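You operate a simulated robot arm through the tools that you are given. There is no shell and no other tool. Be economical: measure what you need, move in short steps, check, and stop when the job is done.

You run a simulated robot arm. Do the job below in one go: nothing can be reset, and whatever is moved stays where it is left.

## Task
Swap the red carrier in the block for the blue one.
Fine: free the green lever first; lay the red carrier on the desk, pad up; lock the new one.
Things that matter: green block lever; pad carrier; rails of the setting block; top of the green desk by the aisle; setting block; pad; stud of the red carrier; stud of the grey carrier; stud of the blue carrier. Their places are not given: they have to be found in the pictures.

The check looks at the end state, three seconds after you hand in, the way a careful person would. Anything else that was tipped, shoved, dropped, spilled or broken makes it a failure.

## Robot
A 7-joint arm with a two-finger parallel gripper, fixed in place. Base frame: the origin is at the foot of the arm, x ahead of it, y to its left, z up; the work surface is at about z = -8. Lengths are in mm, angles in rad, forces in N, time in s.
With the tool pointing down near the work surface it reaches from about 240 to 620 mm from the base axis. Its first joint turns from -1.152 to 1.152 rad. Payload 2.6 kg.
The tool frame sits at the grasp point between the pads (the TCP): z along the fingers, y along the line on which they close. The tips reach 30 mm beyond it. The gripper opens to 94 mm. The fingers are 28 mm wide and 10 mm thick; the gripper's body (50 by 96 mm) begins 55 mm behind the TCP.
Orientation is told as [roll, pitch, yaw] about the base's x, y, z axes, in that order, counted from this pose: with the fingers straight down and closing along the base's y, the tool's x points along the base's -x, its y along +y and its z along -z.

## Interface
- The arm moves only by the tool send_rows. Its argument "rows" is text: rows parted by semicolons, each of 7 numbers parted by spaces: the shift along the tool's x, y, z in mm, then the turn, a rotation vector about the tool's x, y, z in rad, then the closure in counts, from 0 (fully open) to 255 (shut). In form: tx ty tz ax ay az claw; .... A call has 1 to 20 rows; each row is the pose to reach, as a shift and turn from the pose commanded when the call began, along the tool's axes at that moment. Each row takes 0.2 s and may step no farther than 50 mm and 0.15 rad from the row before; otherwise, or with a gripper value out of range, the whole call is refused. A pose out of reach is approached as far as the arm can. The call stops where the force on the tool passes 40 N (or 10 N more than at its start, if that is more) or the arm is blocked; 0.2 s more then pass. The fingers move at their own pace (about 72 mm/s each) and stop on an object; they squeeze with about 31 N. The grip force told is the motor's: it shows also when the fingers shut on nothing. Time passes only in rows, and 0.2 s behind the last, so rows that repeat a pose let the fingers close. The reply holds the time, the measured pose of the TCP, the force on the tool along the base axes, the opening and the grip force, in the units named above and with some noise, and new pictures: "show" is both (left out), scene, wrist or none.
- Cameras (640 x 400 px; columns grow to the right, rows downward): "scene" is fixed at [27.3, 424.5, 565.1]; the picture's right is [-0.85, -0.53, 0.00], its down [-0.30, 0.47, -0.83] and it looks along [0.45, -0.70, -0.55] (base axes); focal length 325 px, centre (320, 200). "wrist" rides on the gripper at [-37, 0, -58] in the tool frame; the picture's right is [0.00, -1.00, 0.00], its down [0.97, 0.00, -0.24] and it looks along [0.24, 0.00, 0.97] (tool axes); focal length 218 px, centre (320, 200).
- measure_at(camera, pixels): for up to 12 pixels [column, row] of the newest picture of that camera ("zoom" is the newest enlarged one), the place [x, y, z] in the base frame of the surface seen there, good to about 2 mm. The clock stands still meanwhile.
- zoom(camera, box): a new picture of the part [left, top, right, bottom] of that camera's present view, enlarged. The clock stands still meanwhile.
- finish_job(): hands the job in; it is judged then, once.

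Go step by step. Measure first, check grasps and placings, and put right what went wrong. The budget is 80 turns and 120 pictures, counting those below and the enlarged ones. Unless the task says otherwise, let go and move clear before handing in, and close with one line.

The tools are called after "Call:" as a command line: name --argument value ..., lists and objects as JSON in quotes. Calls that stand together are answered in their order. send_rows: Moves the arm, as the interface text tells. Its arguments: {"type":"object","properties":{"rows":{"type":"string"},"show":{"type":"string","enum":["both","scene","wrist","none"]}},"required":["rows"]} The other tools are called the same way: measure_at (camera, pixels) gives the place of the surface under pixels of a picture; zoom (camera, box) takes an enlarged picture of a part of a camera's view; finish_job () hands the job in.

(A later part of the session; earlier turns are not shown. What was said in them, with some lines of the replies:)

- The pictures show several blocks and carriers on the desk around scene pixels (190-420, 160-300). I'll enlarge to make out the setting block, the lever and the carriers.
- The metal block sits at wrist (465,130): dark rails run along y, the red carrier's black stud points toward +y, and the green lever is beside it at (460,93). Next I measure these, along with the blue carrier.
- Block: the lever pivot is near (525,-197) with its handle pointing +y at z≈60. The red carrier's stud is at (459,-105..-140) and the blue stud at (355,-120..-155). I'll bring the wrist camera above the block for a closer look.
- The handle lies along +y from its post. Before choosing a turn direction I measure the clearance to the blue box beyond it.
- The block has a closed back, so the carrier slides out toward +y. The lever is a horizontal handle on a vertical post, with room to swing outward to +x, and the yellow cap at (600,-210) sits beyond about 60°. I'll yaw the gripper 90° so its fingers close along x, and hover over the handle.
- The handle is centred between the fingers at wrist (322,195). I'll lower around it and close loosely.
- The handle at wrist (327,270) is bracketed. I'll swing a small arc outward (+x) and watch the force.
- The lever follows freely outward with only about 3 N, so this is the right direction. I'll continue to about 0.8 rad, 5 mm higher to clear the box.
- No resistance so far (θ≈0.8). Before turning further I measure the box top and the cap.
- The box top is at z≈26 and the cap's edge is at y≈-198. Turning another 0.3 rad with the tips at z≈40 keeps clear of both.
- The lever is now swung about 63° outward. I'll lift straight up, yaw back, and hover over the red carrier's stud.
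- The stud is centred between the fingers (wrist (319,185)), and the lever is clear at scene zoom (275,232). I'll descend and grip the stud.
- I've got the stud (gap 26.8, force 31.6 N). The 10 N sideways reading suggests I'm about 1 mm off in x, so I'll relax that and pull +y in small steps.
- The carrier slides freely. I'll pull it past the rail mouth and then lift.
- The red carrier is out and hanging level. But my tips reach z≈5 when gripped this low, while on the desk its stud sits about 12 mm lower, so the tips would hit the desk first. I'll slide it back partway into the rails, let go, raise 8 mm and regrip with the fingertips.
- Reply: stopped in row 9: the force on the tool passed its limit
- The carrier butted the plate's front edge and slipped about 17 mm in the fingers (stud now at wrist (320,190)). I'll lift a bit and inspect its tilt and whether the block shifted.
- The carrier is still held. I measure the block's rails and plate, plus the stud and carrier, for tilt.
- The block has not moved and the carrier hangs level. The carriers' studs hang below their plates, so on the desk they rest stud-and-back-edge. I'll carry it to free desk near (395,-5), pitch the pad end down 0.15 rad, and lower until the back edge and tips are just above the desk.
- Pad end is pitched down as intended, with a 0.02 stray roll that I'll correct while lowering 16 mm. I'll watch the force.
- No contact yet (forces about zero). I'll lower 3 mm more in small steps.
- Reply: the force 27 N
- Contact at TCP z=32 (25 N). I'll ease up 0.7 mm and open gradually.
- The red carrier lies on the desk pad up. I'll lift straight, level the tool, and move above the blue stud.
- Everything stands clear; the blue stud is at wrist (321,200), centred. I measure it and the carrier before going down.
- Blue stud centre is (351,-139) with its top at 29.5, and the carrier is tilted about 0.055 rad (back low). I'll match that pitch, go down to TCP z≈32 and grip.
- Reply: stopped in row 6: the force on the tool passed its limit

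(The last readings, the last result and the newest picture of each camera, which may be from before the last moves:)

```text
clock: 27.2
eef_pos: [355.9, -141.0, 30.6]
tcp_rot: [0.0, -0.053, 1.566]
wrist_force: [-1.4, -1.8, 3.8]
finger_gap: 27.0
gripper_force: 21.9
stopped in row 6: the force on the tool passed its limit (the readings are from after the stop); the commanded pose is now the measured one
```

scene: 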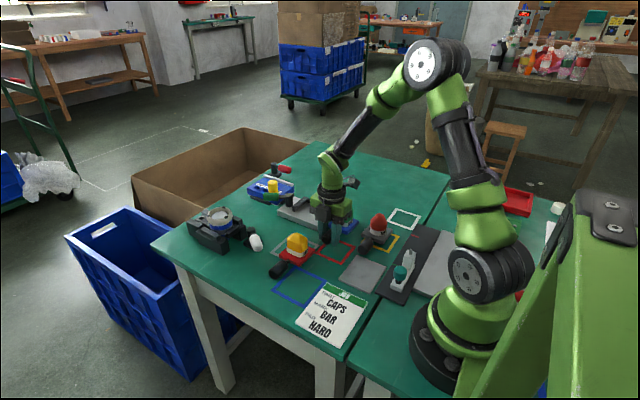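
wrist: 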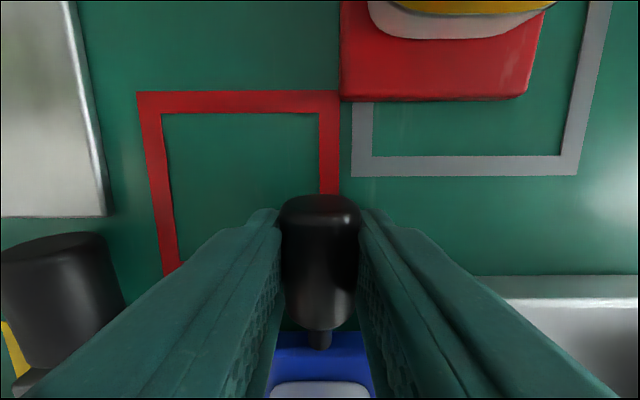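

The stud is gripped; the side force re-centred the command at x≈356. I'll close firmly, lift straight and level the tool.

Call:
send_rows --rows "0 0 0 0 0 0 255;0 0 -2 0 0 0 255;0 0 -15 0 0 0 255;0 0 -50 0 0.028 0 255;0 0 -90 0 0.053 0 255;0 0 -90 0 0.053 0 255"

Call:
zoom --camera "scene" --box '[260, 150, 400, 255]'

```text
clock: 28.6
eef_pos: [356.9, -145.7, 118.3]
tcp_rot: [0.0, -0.002, 1.567]
wrist_force: [-0.2, 0.7, -2.0]
finger_gap: 26.7
gripper_force: 31.4
```

scene: 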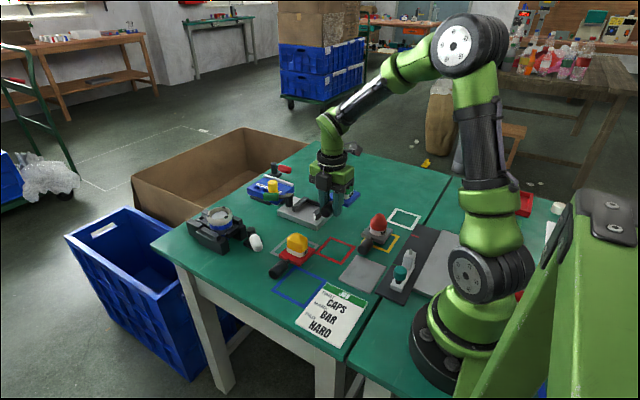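
wrist: 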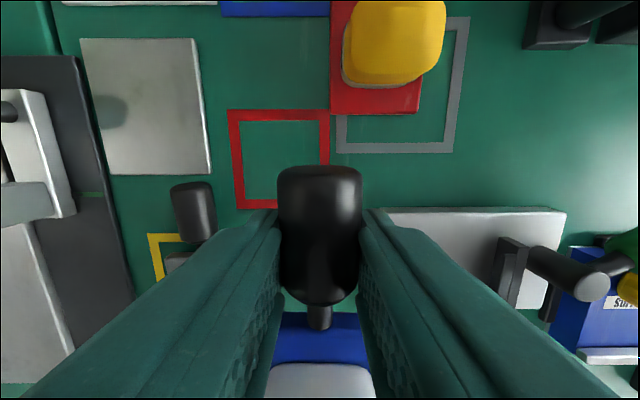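

```text
3.81 times, centred on (330, 202) of scene
```

zoom: 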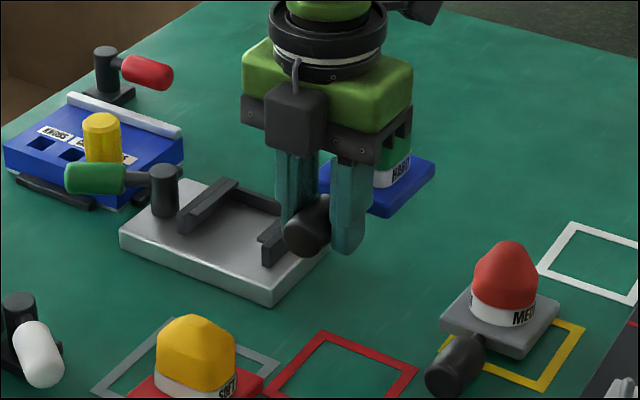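

The blue carrier is held level. I measure its height and orientation relative to the TCP, and the empty slot's geometry.

Call:
measure_at --camera "wrist" --pixels '[[320, 180], [320, 240], [320, 340], [285, 340], [355, 340], [320, 320], [293, 325], [347, 325]]'

Call:
measure_at --camera "zoom" --pixels '[[386, 213], [386, 206], [433, 170], [433, 162], [215, 230], [245, 215], [190, 222], [185, 232], [270, 250], [276, 262], [235, 182], [275, 303]]'

Call:
zoom --camera "scene" --box '[280, 185, 345, 235]'

```text
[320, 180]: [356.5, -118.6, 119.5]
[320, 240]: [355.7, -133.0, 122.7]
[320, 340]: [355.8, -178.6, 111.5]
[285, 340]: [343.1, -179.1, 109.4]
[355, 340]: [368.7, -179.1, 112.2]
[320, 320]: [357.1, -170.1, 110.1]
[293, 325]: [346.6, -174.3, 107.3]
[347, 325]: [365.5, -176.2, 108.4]
```

```text
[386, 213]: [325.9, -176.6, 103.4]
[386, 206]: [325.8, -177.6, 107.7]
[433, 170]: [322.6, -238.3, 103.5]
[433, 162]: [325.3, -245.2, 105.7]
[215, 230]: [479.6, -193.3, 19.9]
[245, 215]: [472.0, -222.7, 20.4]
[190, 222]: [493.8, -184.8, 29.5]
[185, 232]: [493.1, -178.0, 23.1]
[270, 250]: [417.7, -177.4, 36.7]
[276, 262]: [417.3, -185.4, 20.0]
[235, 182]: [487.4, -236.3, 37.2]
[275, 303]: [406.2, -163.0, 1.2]
```

```text
8.00 times, centred on (312, 210) of scene
```

zoom: 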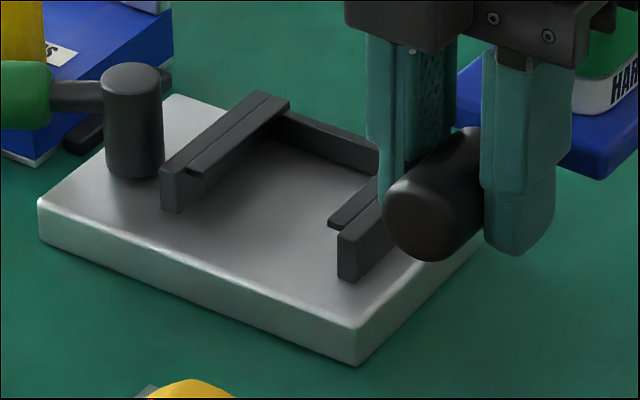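

The plate top is z≈20, and there is a 14 mm ledge in front of the rails (which start y≈-177). I'll bring the carrier in front of the slot at x=460.5 with its back edge over that ledge.

Call:
send_rows --rows "-20 -26 0 0 0 0 255;-40 -52 0 0 0 -0.004 255;-60 -78 0 0 0 -0.004 255;-76 -103.6 0 0 0 -0.004 255;-76 -103.6 35 0 0 -0.004 255;-76 -103.6 60 0 0 -0.004 255;-76 -103.6 60 0 0 -0.004 255"

Call:
zoom --camera "scene" --box '[250, 170, 350, 245]'

```text
clock: 30.2
eef_pos: [459.6, -70.7, 61.1]
tcp_rot: [0.0, -0.001, 1.568]
wrist_force: [0.3, -0.8, -2.1]
finger_gap: 26.8
gripper_force: 30.3
```

scene: 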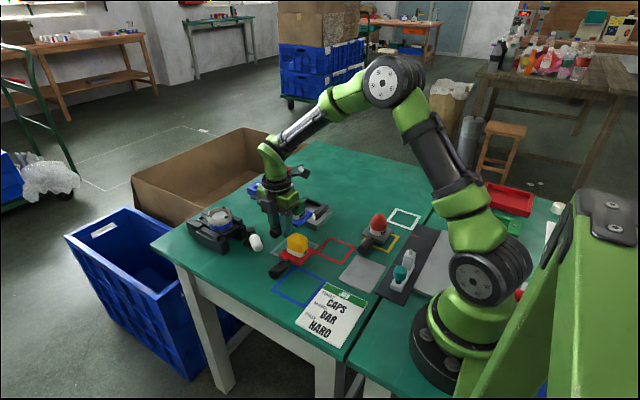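
wrist: 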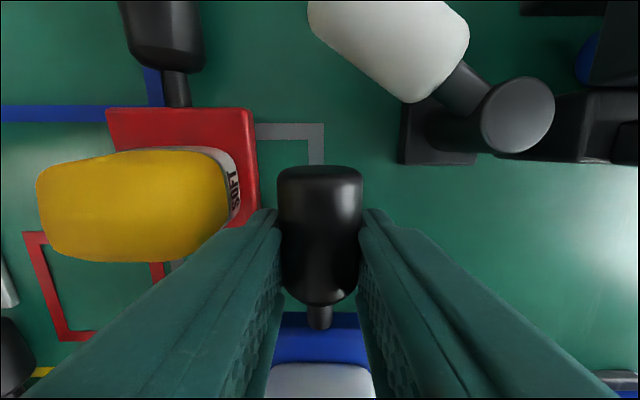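

```text
5.33 times, centred on (300, 208) of scene
```

zoom: 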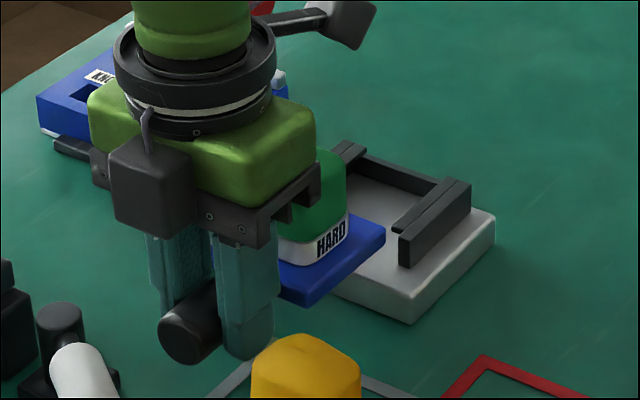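

I measure the carrier's corners relative to the TCP here, so I can choose the entry height.

Call:
measure_at --camera "zoom" --pixels '[[303, 293], [303, 300], [306, 305], [380, 232], [382, 240], [384, 246], [345, 262], [320, 280], [360, 248], [400, 263], [440, 175], [410, 285]]'

Call:
measure_at --camera "wrist" --pixels '[[320, 345], [290, 345], [350, 345], [320, 200], [320, 250], [300, 335], [340, 335]]'

```text
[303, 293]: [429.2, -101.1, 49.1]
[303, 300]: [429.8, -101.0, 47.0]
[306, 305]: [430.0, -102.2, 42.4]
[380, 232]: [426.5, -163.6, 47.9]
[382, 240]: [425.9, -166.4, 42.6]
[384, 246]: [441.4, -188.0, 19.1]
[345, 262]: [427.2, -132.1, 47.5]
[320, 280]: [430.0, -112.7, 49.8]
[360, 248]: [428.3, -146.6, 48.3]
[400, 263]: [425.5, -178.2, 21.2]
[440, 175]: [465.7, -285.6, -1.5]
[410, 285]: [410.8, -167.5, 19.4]
```

```text
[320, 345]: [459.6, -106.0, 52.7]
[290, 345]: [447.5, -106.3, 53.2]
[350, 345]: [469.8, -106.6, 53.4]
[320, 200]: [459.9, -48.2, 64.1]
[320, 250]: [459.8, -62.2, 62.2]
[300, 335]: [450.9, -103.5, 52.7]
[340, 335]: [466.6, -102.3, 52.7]
```

Carrier bottom is about 19.5 mm below the TCP, so it should rest on the plate at TCP z≈40-42. I'll move 6 mm in over the ledge, and lower to z≈42.

Call:
send_rows --rows "3 -0.7 7 0 0 0 255;6 -0.7 14 0 0 0 255;6 -0.7 17 0 0 0 255;6 -0.7 19 0 0 0 255;6 -0.7 19 0 0 0 255" --show "none"

Call:
zoom --camera "scene" --box '[250, 170, 350, 245]'

```text
clock: 31.4
eef_pos: [461.2, -76.1, 41.3]
tcp_rot: [-0.001, 0.0, 1.569]
wrist_force: [-2.0, -2.6, 5.7]
finger_gap: 26.7
gripper_force: 30.3
```

```text
5.33 times, centred on (300, 208) of scene
```

zoom: 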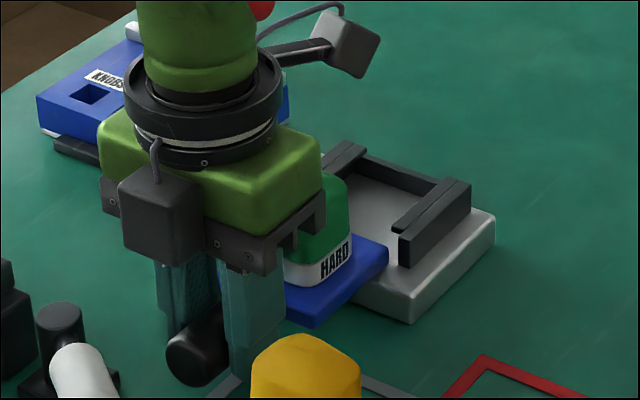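

A light contact of about 8 N at z=41.3 means the carrier rests on the ledge. I'll push in gently in small steps.

Call:
send_rows --rows "3 0 -0.4 0 0 0 255;6 0 -0.4 0 0 0 255;9 0 -0.4 0 0 0 255;12 0 -0.4 0 0 0 255;15 0 -0.4 0 0 0 255;18 0 -0.4 0 0 0 255;21 0 -0.4 0 0 0 255" --show "wrist"

Call:
zoom --camera "scene" --box '[250, 170, 350, 245]'

```text
clock: 33.0
eef_pos: [459.9, -95.9, 42.2]
tcp_rot: [0.0, -0.001, 1.569]
wrist_force: [0.1, 1.0, -0.9]
finger_gap: 26.8
gripper_force: 30.5
```

wrist: 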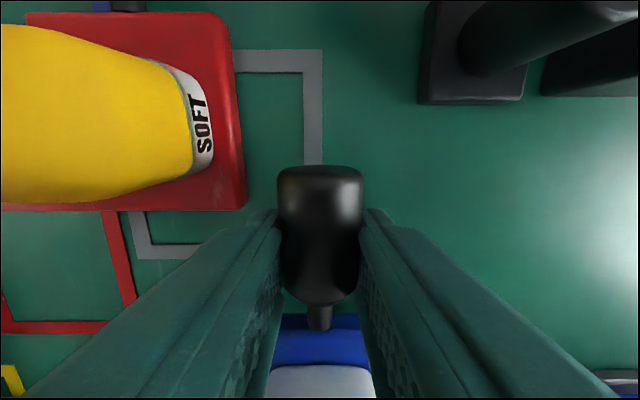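

```text
5.33 times, centred on (300, 208) of scene
```

zoom: 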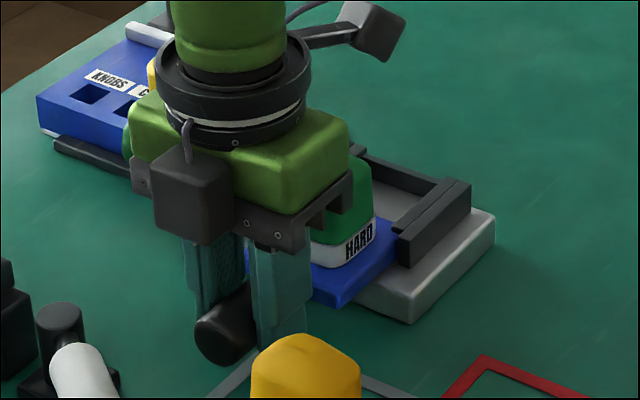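

It entered the rails with no resistance. I'll continue inward.

Call:
send_rows --rows "4 0 0 0 0 0 255;8 0 0 0 0 0 255;12 0 0 0 0 0 255;16 0 0 0 0 0 255;20 0 0 0 0 0 255;24 0 0 0 0 0 255;28 0 0 0 0 0 255" --show "wrist"

Call:
zoom --camera "scene" --box '[250, 170, 350, 245]'

```text
clock: 34.6
eef_pos: [459.3, -124.1, 42.1]
tcp_rot: [-0.001, -0.002, 1.57]
wrist_force: [-0.2, -0.4, -0.8]
finger_gap: 26.6
gripper_force: 30.9
```

wrist: 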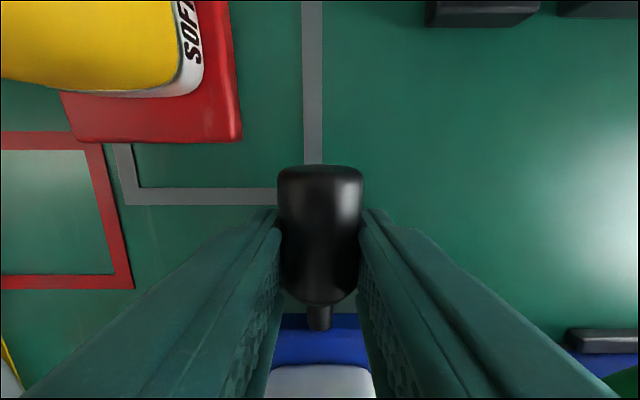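

```text
5.33 times, centred on (300, 208) of scene
```

zoom: 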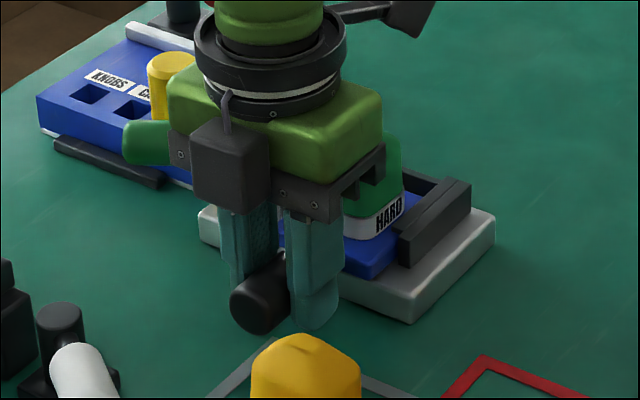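

About 10 mm remains. I'll step in finer increments and watch for the end stop.

Call:
send_rows --rows "2 0 0 0 0 0 255;4 0 0 0 0 0 255;6 0 0 0 0 0 255;8 0 0 0 0 0 255;9 0 0 0 0 0 255;10 0 0 0 0 0 255" --show "none"

Call:
zoom --camera "scene" --box '[250, 170, 350, 245]'

```text
clock: 36.0
eef_pos: [458.9, -132.5, 40.2]
tcp_rot: [-0.001, -0.004, 1.57]
wrist_force: [0.8, 7.0, 1.1]
finger_gap: 26.9
gripper_force: 30.7
```

```text
5.33 times, centred on (300, 208) of scene
```

zoom: 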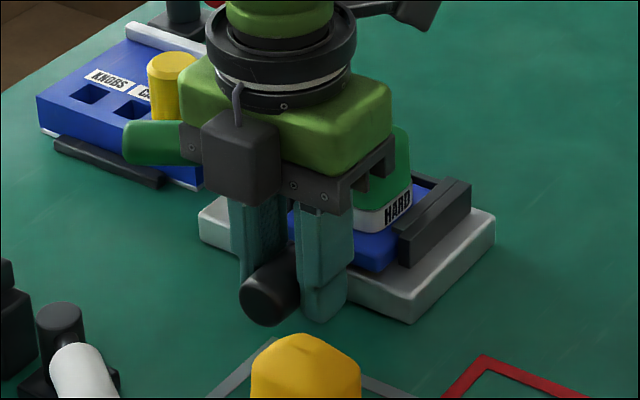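

The force is starting to rise (7 N), so the end stop is near. A few more millimetres in fine steps.

Call:
send_rows --rows "0.7 0 0 0 0 0 255;1.4 0 0 0 0 0 255;2.1 0 0 0 0 0 255;2.1 0 0 0 0 0 255" --show "wrist"

```text
clock: 37.0
eef_pos: [460.6, -133.3, 42.0]
tcp_rot: [0.002, -0.008, 1.571]
wrist_force: [-4.5, 24.8, -0.3]
finger_gap: 26.7
gripper_force: 30.9
```

wrist: 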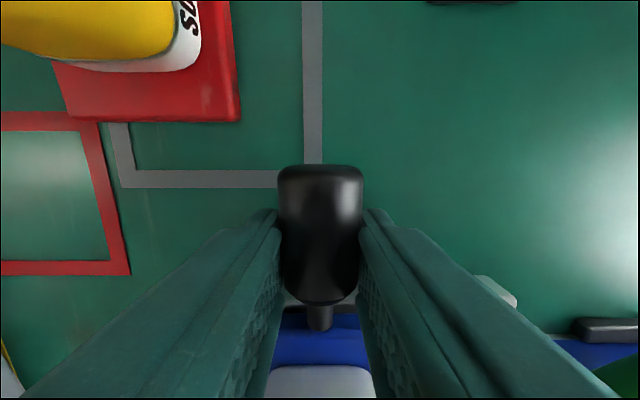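

The end stop is reached (25 N at y=-133, stud now where red's was). I'll relax, open and lift away.

Call:
send_rows --rows "-1 0 0 0 0 0 255;0 0 0 0 0 0 200;0 0 0 0 0 0 150;0 0 0 0 0 0 119;0 0 0 0 0 0 119;0 0 -40 0 0 0 119;0 0 -80 0 0 0 119;0 0 -115 0 0 0 119"

Call:
zoom --camera "scene" --box '[240, 165, 350, 245]'

Call:
zoom --camera "wrist" --box '[240, 150, 480, 320]'

```text
clock: 38.8
eef_pos: [462.3, -135.1, 157.7]
tcp_rot: [0.0, -0.003, 1.569]
wrist_force: [-0.2, 0.0, -0.9]
finger_gap: 50.0
gripper_force: 0.1
```

scene: 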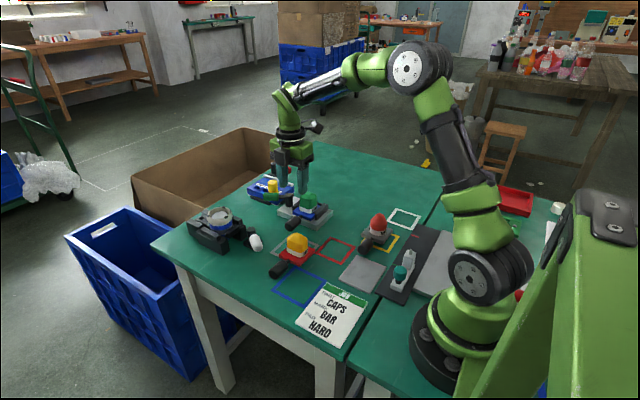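
wrist: 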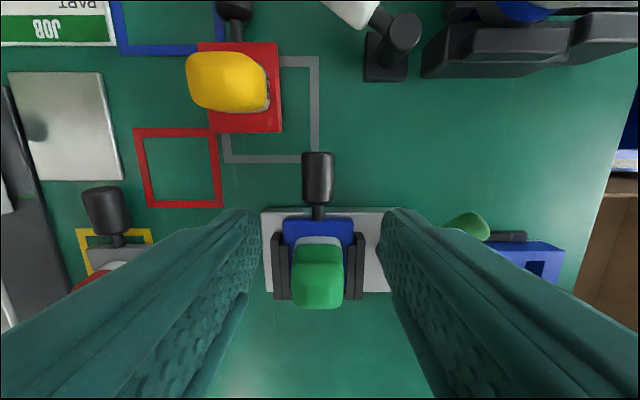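

```text
5.00 times, centred on (295, 205) of scene
```

zoom: 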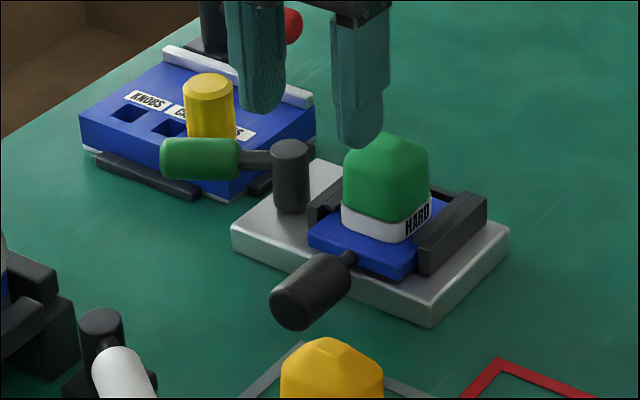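

```text
2.35 times, centred on (360, 235) of wrist
```

zoom: 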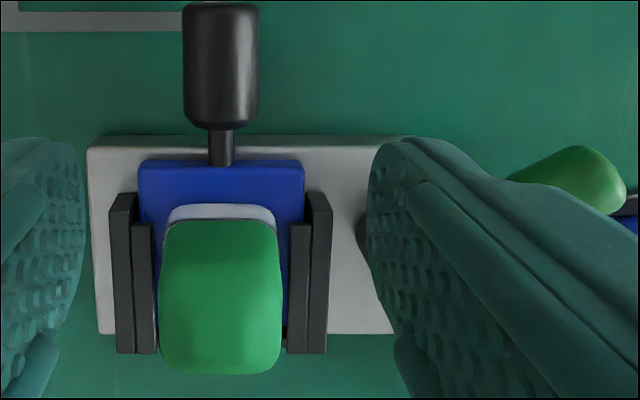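

The blue carrier sits in the rails under the lips. I verify its depth against red's former position (front edge y≈-168 to -171).

Call:
measure_at --camera "wrist" --pixels '[[297, 222], [319, 224], [342, 222], [318, 156], [318, 170], [318, 200], [275, 240], [360, 240], [345, 285], [292, 260]]'

Call:
measure_at --camera "zoom" --pixels '[[570, 180], [530, 175], [220, 170]]'

Call:
measure_at --camera "scene" --bad 0 --pixels '[[278, 196], [288, 197], [298, 199], [302, 213], [322, 219]]'

```text
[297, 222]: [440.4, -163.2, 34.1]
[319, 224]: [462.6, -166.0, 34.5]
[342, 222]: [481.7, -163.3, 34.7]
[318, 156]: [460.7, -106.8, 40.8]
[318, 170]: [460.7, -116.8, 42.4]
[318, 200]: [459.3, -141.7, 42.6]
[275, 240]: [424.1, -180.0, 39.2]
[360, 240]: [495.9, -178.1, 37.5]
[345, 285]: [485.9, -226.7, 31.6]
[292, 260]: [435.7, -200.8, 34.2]
```

```text
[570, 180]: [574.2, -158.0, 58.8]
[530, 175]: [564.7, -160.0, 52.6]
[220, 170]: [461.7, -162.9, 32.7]
```

```text
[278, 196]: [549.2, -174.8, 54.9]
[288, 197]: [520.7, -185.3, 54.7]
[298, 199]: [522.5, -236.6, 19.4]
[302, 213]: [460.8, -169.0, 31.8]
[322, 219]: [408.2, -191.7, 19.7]
```

The stud tip at y≈-107 and its height match red's seat. Next the lever: I'll go back above its handle near (576,-166) with the matching yaw and a narrow fork.

Call:
send_rows --rows "4 -14 0 0 0 0.138 140;8 -28 0 0 0 0.275 163;12 -42 0 0 0 0.413 163;16 -57 0 0 0 0.55 163;20 -71 0 0 0 0.688 163;24 -85 0 0 0 0.825 163;27 -99 0 0 0 0.963 163;31 -113.7 0 0 0 1.1 163;31 -113.7 45 0 0 1.1 163" --show "wrist"

```text
clock: 40.8
eef_pos: [573.7, -170.3, 110.0]
tcp_rot: [0.001, 0.0, 0.467]
wrist_force: [-0.8, -0.7, 0.6]
finger_gap: 33.6
gripper_force: 0.0
```

wrist: 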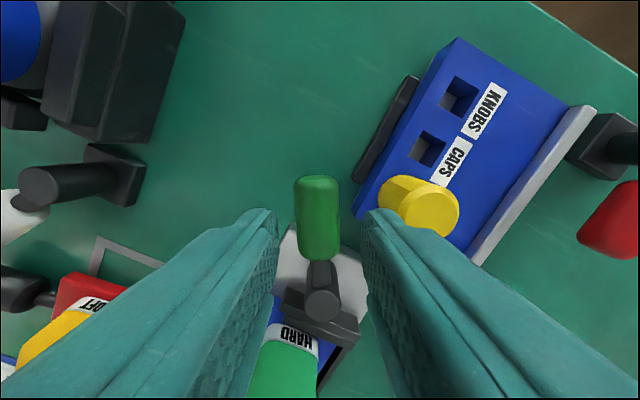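

The handle is at wrist (317,215), within the fork. I'll shift 2 mm away from the cap and lower.

Call:
send_rows --rows "0 2 15 0 0 0 163;0 2 30 0 0 0 163;0 2 38 0 0 0 163" --show "wrist"

```text
clock: 41.6
eef_pos: [571.7, -166.6, 72.6]
tcp_rot: [0.002, 0.0, 0.471]
wrist_force: [0.5, -0.9, 0.1]
finger_gap: 34.0
gripper_force: 0.0
```

wrist: 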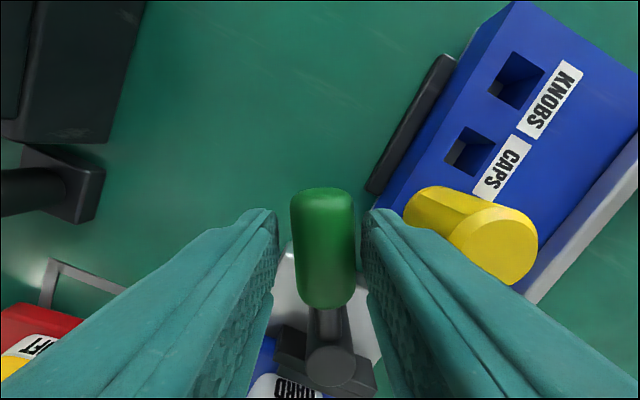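

The handle is cleanly in the fork. I'll close to a narrow slack and swing the lever back the first half.

Call:
send_rows --rows "0 0 0 0 0 0 174;0.3 5.4 0 0 0 -0.1 174;1.1 10.7 0 0 0 -0.2 174;2.4 16 0 0 0 -0.3 174;4.3 21 0 0 0 -0.4 174;6.6 25.9 0 0 0 -0.5 174" --show "wrist"

```text
clock: 43.0
eef_pos: [554.9, -146.0, 73.4]
tcp_rot: [-0.001, -0.002, 0.969]
wrist_force: [2.3, -3.5, -0.1]
finger_gap: 32.3
gripper_force: 1.8
```

wrist: 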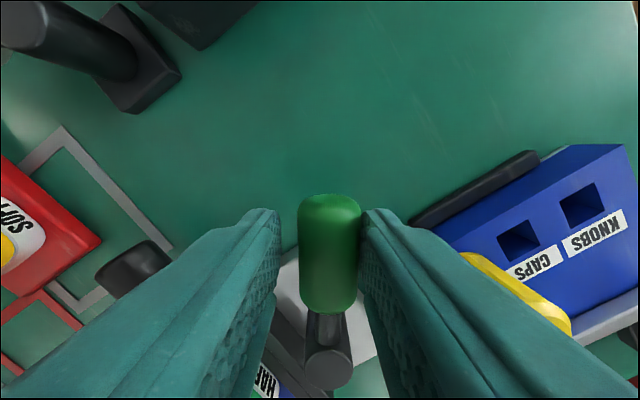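

The lever follows with about 4 N. I'll continue back to the start direction.

Call:
send_rows --rows "0.3 5.8 0 0 0 -0.1 174;1.2 11.5 0 0 0 -0.2 174;2.6 17.1 0 0 0 -0.3 174;4.6 22.6 0 0 0 -0.4 174;7.1 27.8 0 0 0 -0.5 174;10.1 32.7 0 0 0 -0.6 174"

Call:
zoom --camera "scene" --box '[240, 165, 350, 245]'

```text
clock: 44.4
eef_pos: [521.8, -135.2, 74.5]
tcp_rot: [0.001, -0.002, 1.573]
wrist_force: [3.7, 1.3, -1.9]
finger_gap: 32.0
gripper_force: 1.9
```

scene: 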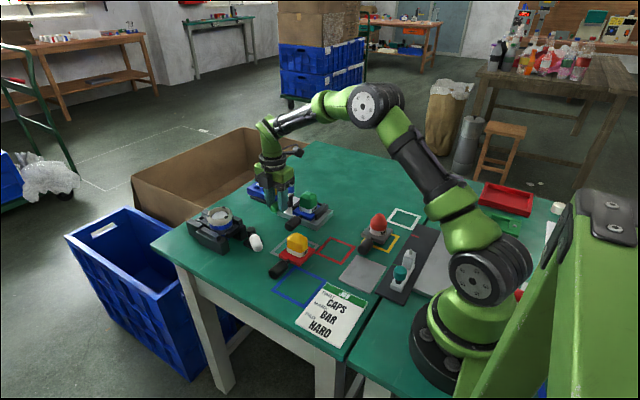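
wrist: 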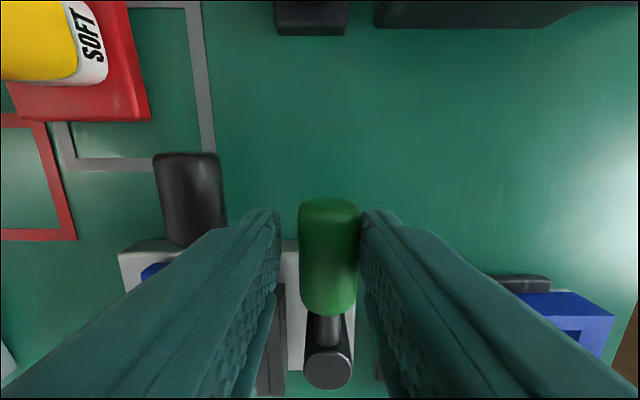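

```text
5.00 times, centred on (295, 205) of scene
```

zoom: 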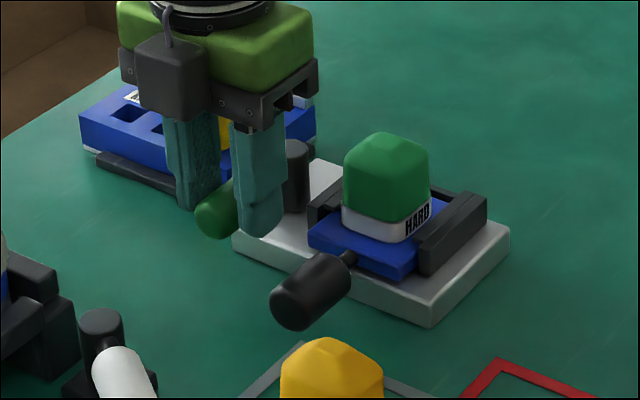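

The handle now points toward +y. I measure its line against the post to see how near it is to its original angle.

Call:
measure_at --camera "wrist" --pixels '[[328, 210], [328, 250], [328, 300], [328, 372], [302, 260], [356, 260], [315, 372], [345, 372]]'

```text
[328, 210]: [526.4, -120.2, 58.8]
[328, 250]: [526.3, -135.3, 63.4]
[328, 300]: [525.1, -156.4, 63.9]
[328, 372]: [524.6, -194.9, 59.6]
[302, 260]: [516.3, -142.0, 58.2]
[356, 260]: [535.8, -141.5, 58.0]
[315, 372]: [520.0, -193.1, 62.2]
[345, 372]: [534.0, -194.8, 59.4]
```

The handle (x≈526) is in line with the post, as at the start. I'll nudge 1.5 mm to see whether it rests on its stop.

Call:
send_rows --rows "0 0.5 0 0 0 0 174;0 1 0 0 0 0 174;0 1.5 0 0 0 0 174;0 1.5 0 0 0 0 174" --show "none"

```text
clock: 45.4
eef_pos: [520.4, -136.7, 75.5]
tcp_rot: [-0.003, 0.0, 1.568]
wrist_force: [8.5, -1.5, 3.7]
finger_gap: 34.9
gripper_force: 3.9
```

The resistance rose to 8.5 N with the fork yielding, so the lever is on its stop. I'll open, lift clear and check.

Call:
send_rows --rows "0 -3 0 0 0 0 150;0 -3 0 0 0 0 119;0 -3 -45 0 0 0 119;0 -3 -90 0 0 0 119;-40 0 -120 0 0 0 119;-80 0 -150 0 0 0 119;-110 0 -180 0 0 0 119"

Call:
zoom --camera "scene" --box '[230, 165, 390, 285]'

Call:
zoom --camera "wrist" --box '[160, 150, 480, 350]'

```text
clock: 47.0
eef_pos: [523.1, -27.9, 255.6]
tcp_rot: [0.0, 0.0, 1.567]
wrist_force: [0.6, -0.8, 0.7]
finger_gap: 50.0
gripper_force: 0.2
```

scene: 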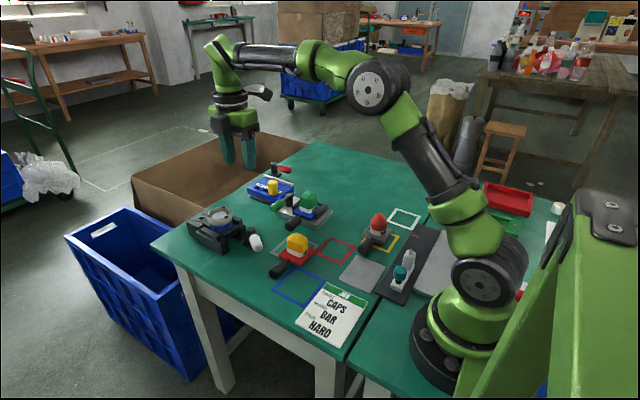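
wrist: 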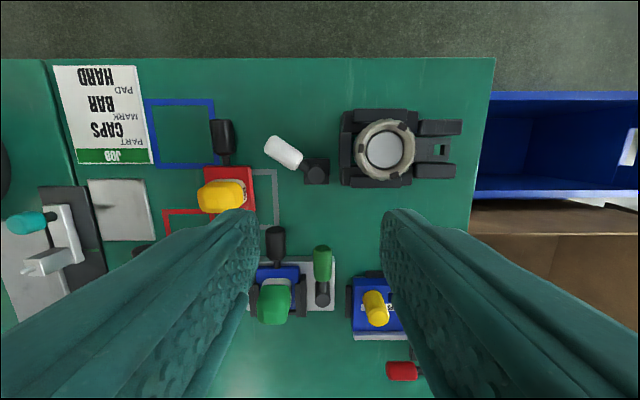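

```text
3.33 times, centred on (310, 225) of scene
```

zoom: 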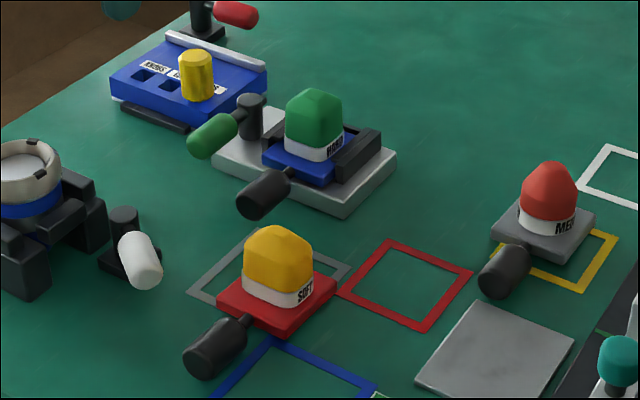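

```text
2.00 times, centred on (320, 250) of wrist
```

zoom: 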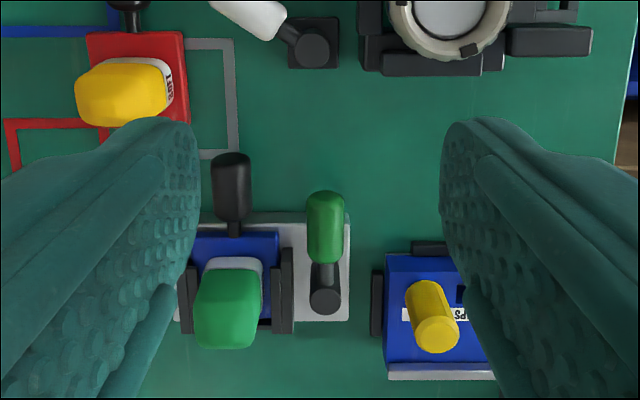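

The enlarged views show the blue HARD carrier seated in the rails. The green lever is back at its starting angle, the red carrier lies pad up on the desk, and nothing else has moved. The gripper is clear, so I'm handing in.

Call:
finish_job

```text
The job is handed in.
```

The blue carrier is in the block and locked with the green lever, and the red carrier lies pad up on the desk.
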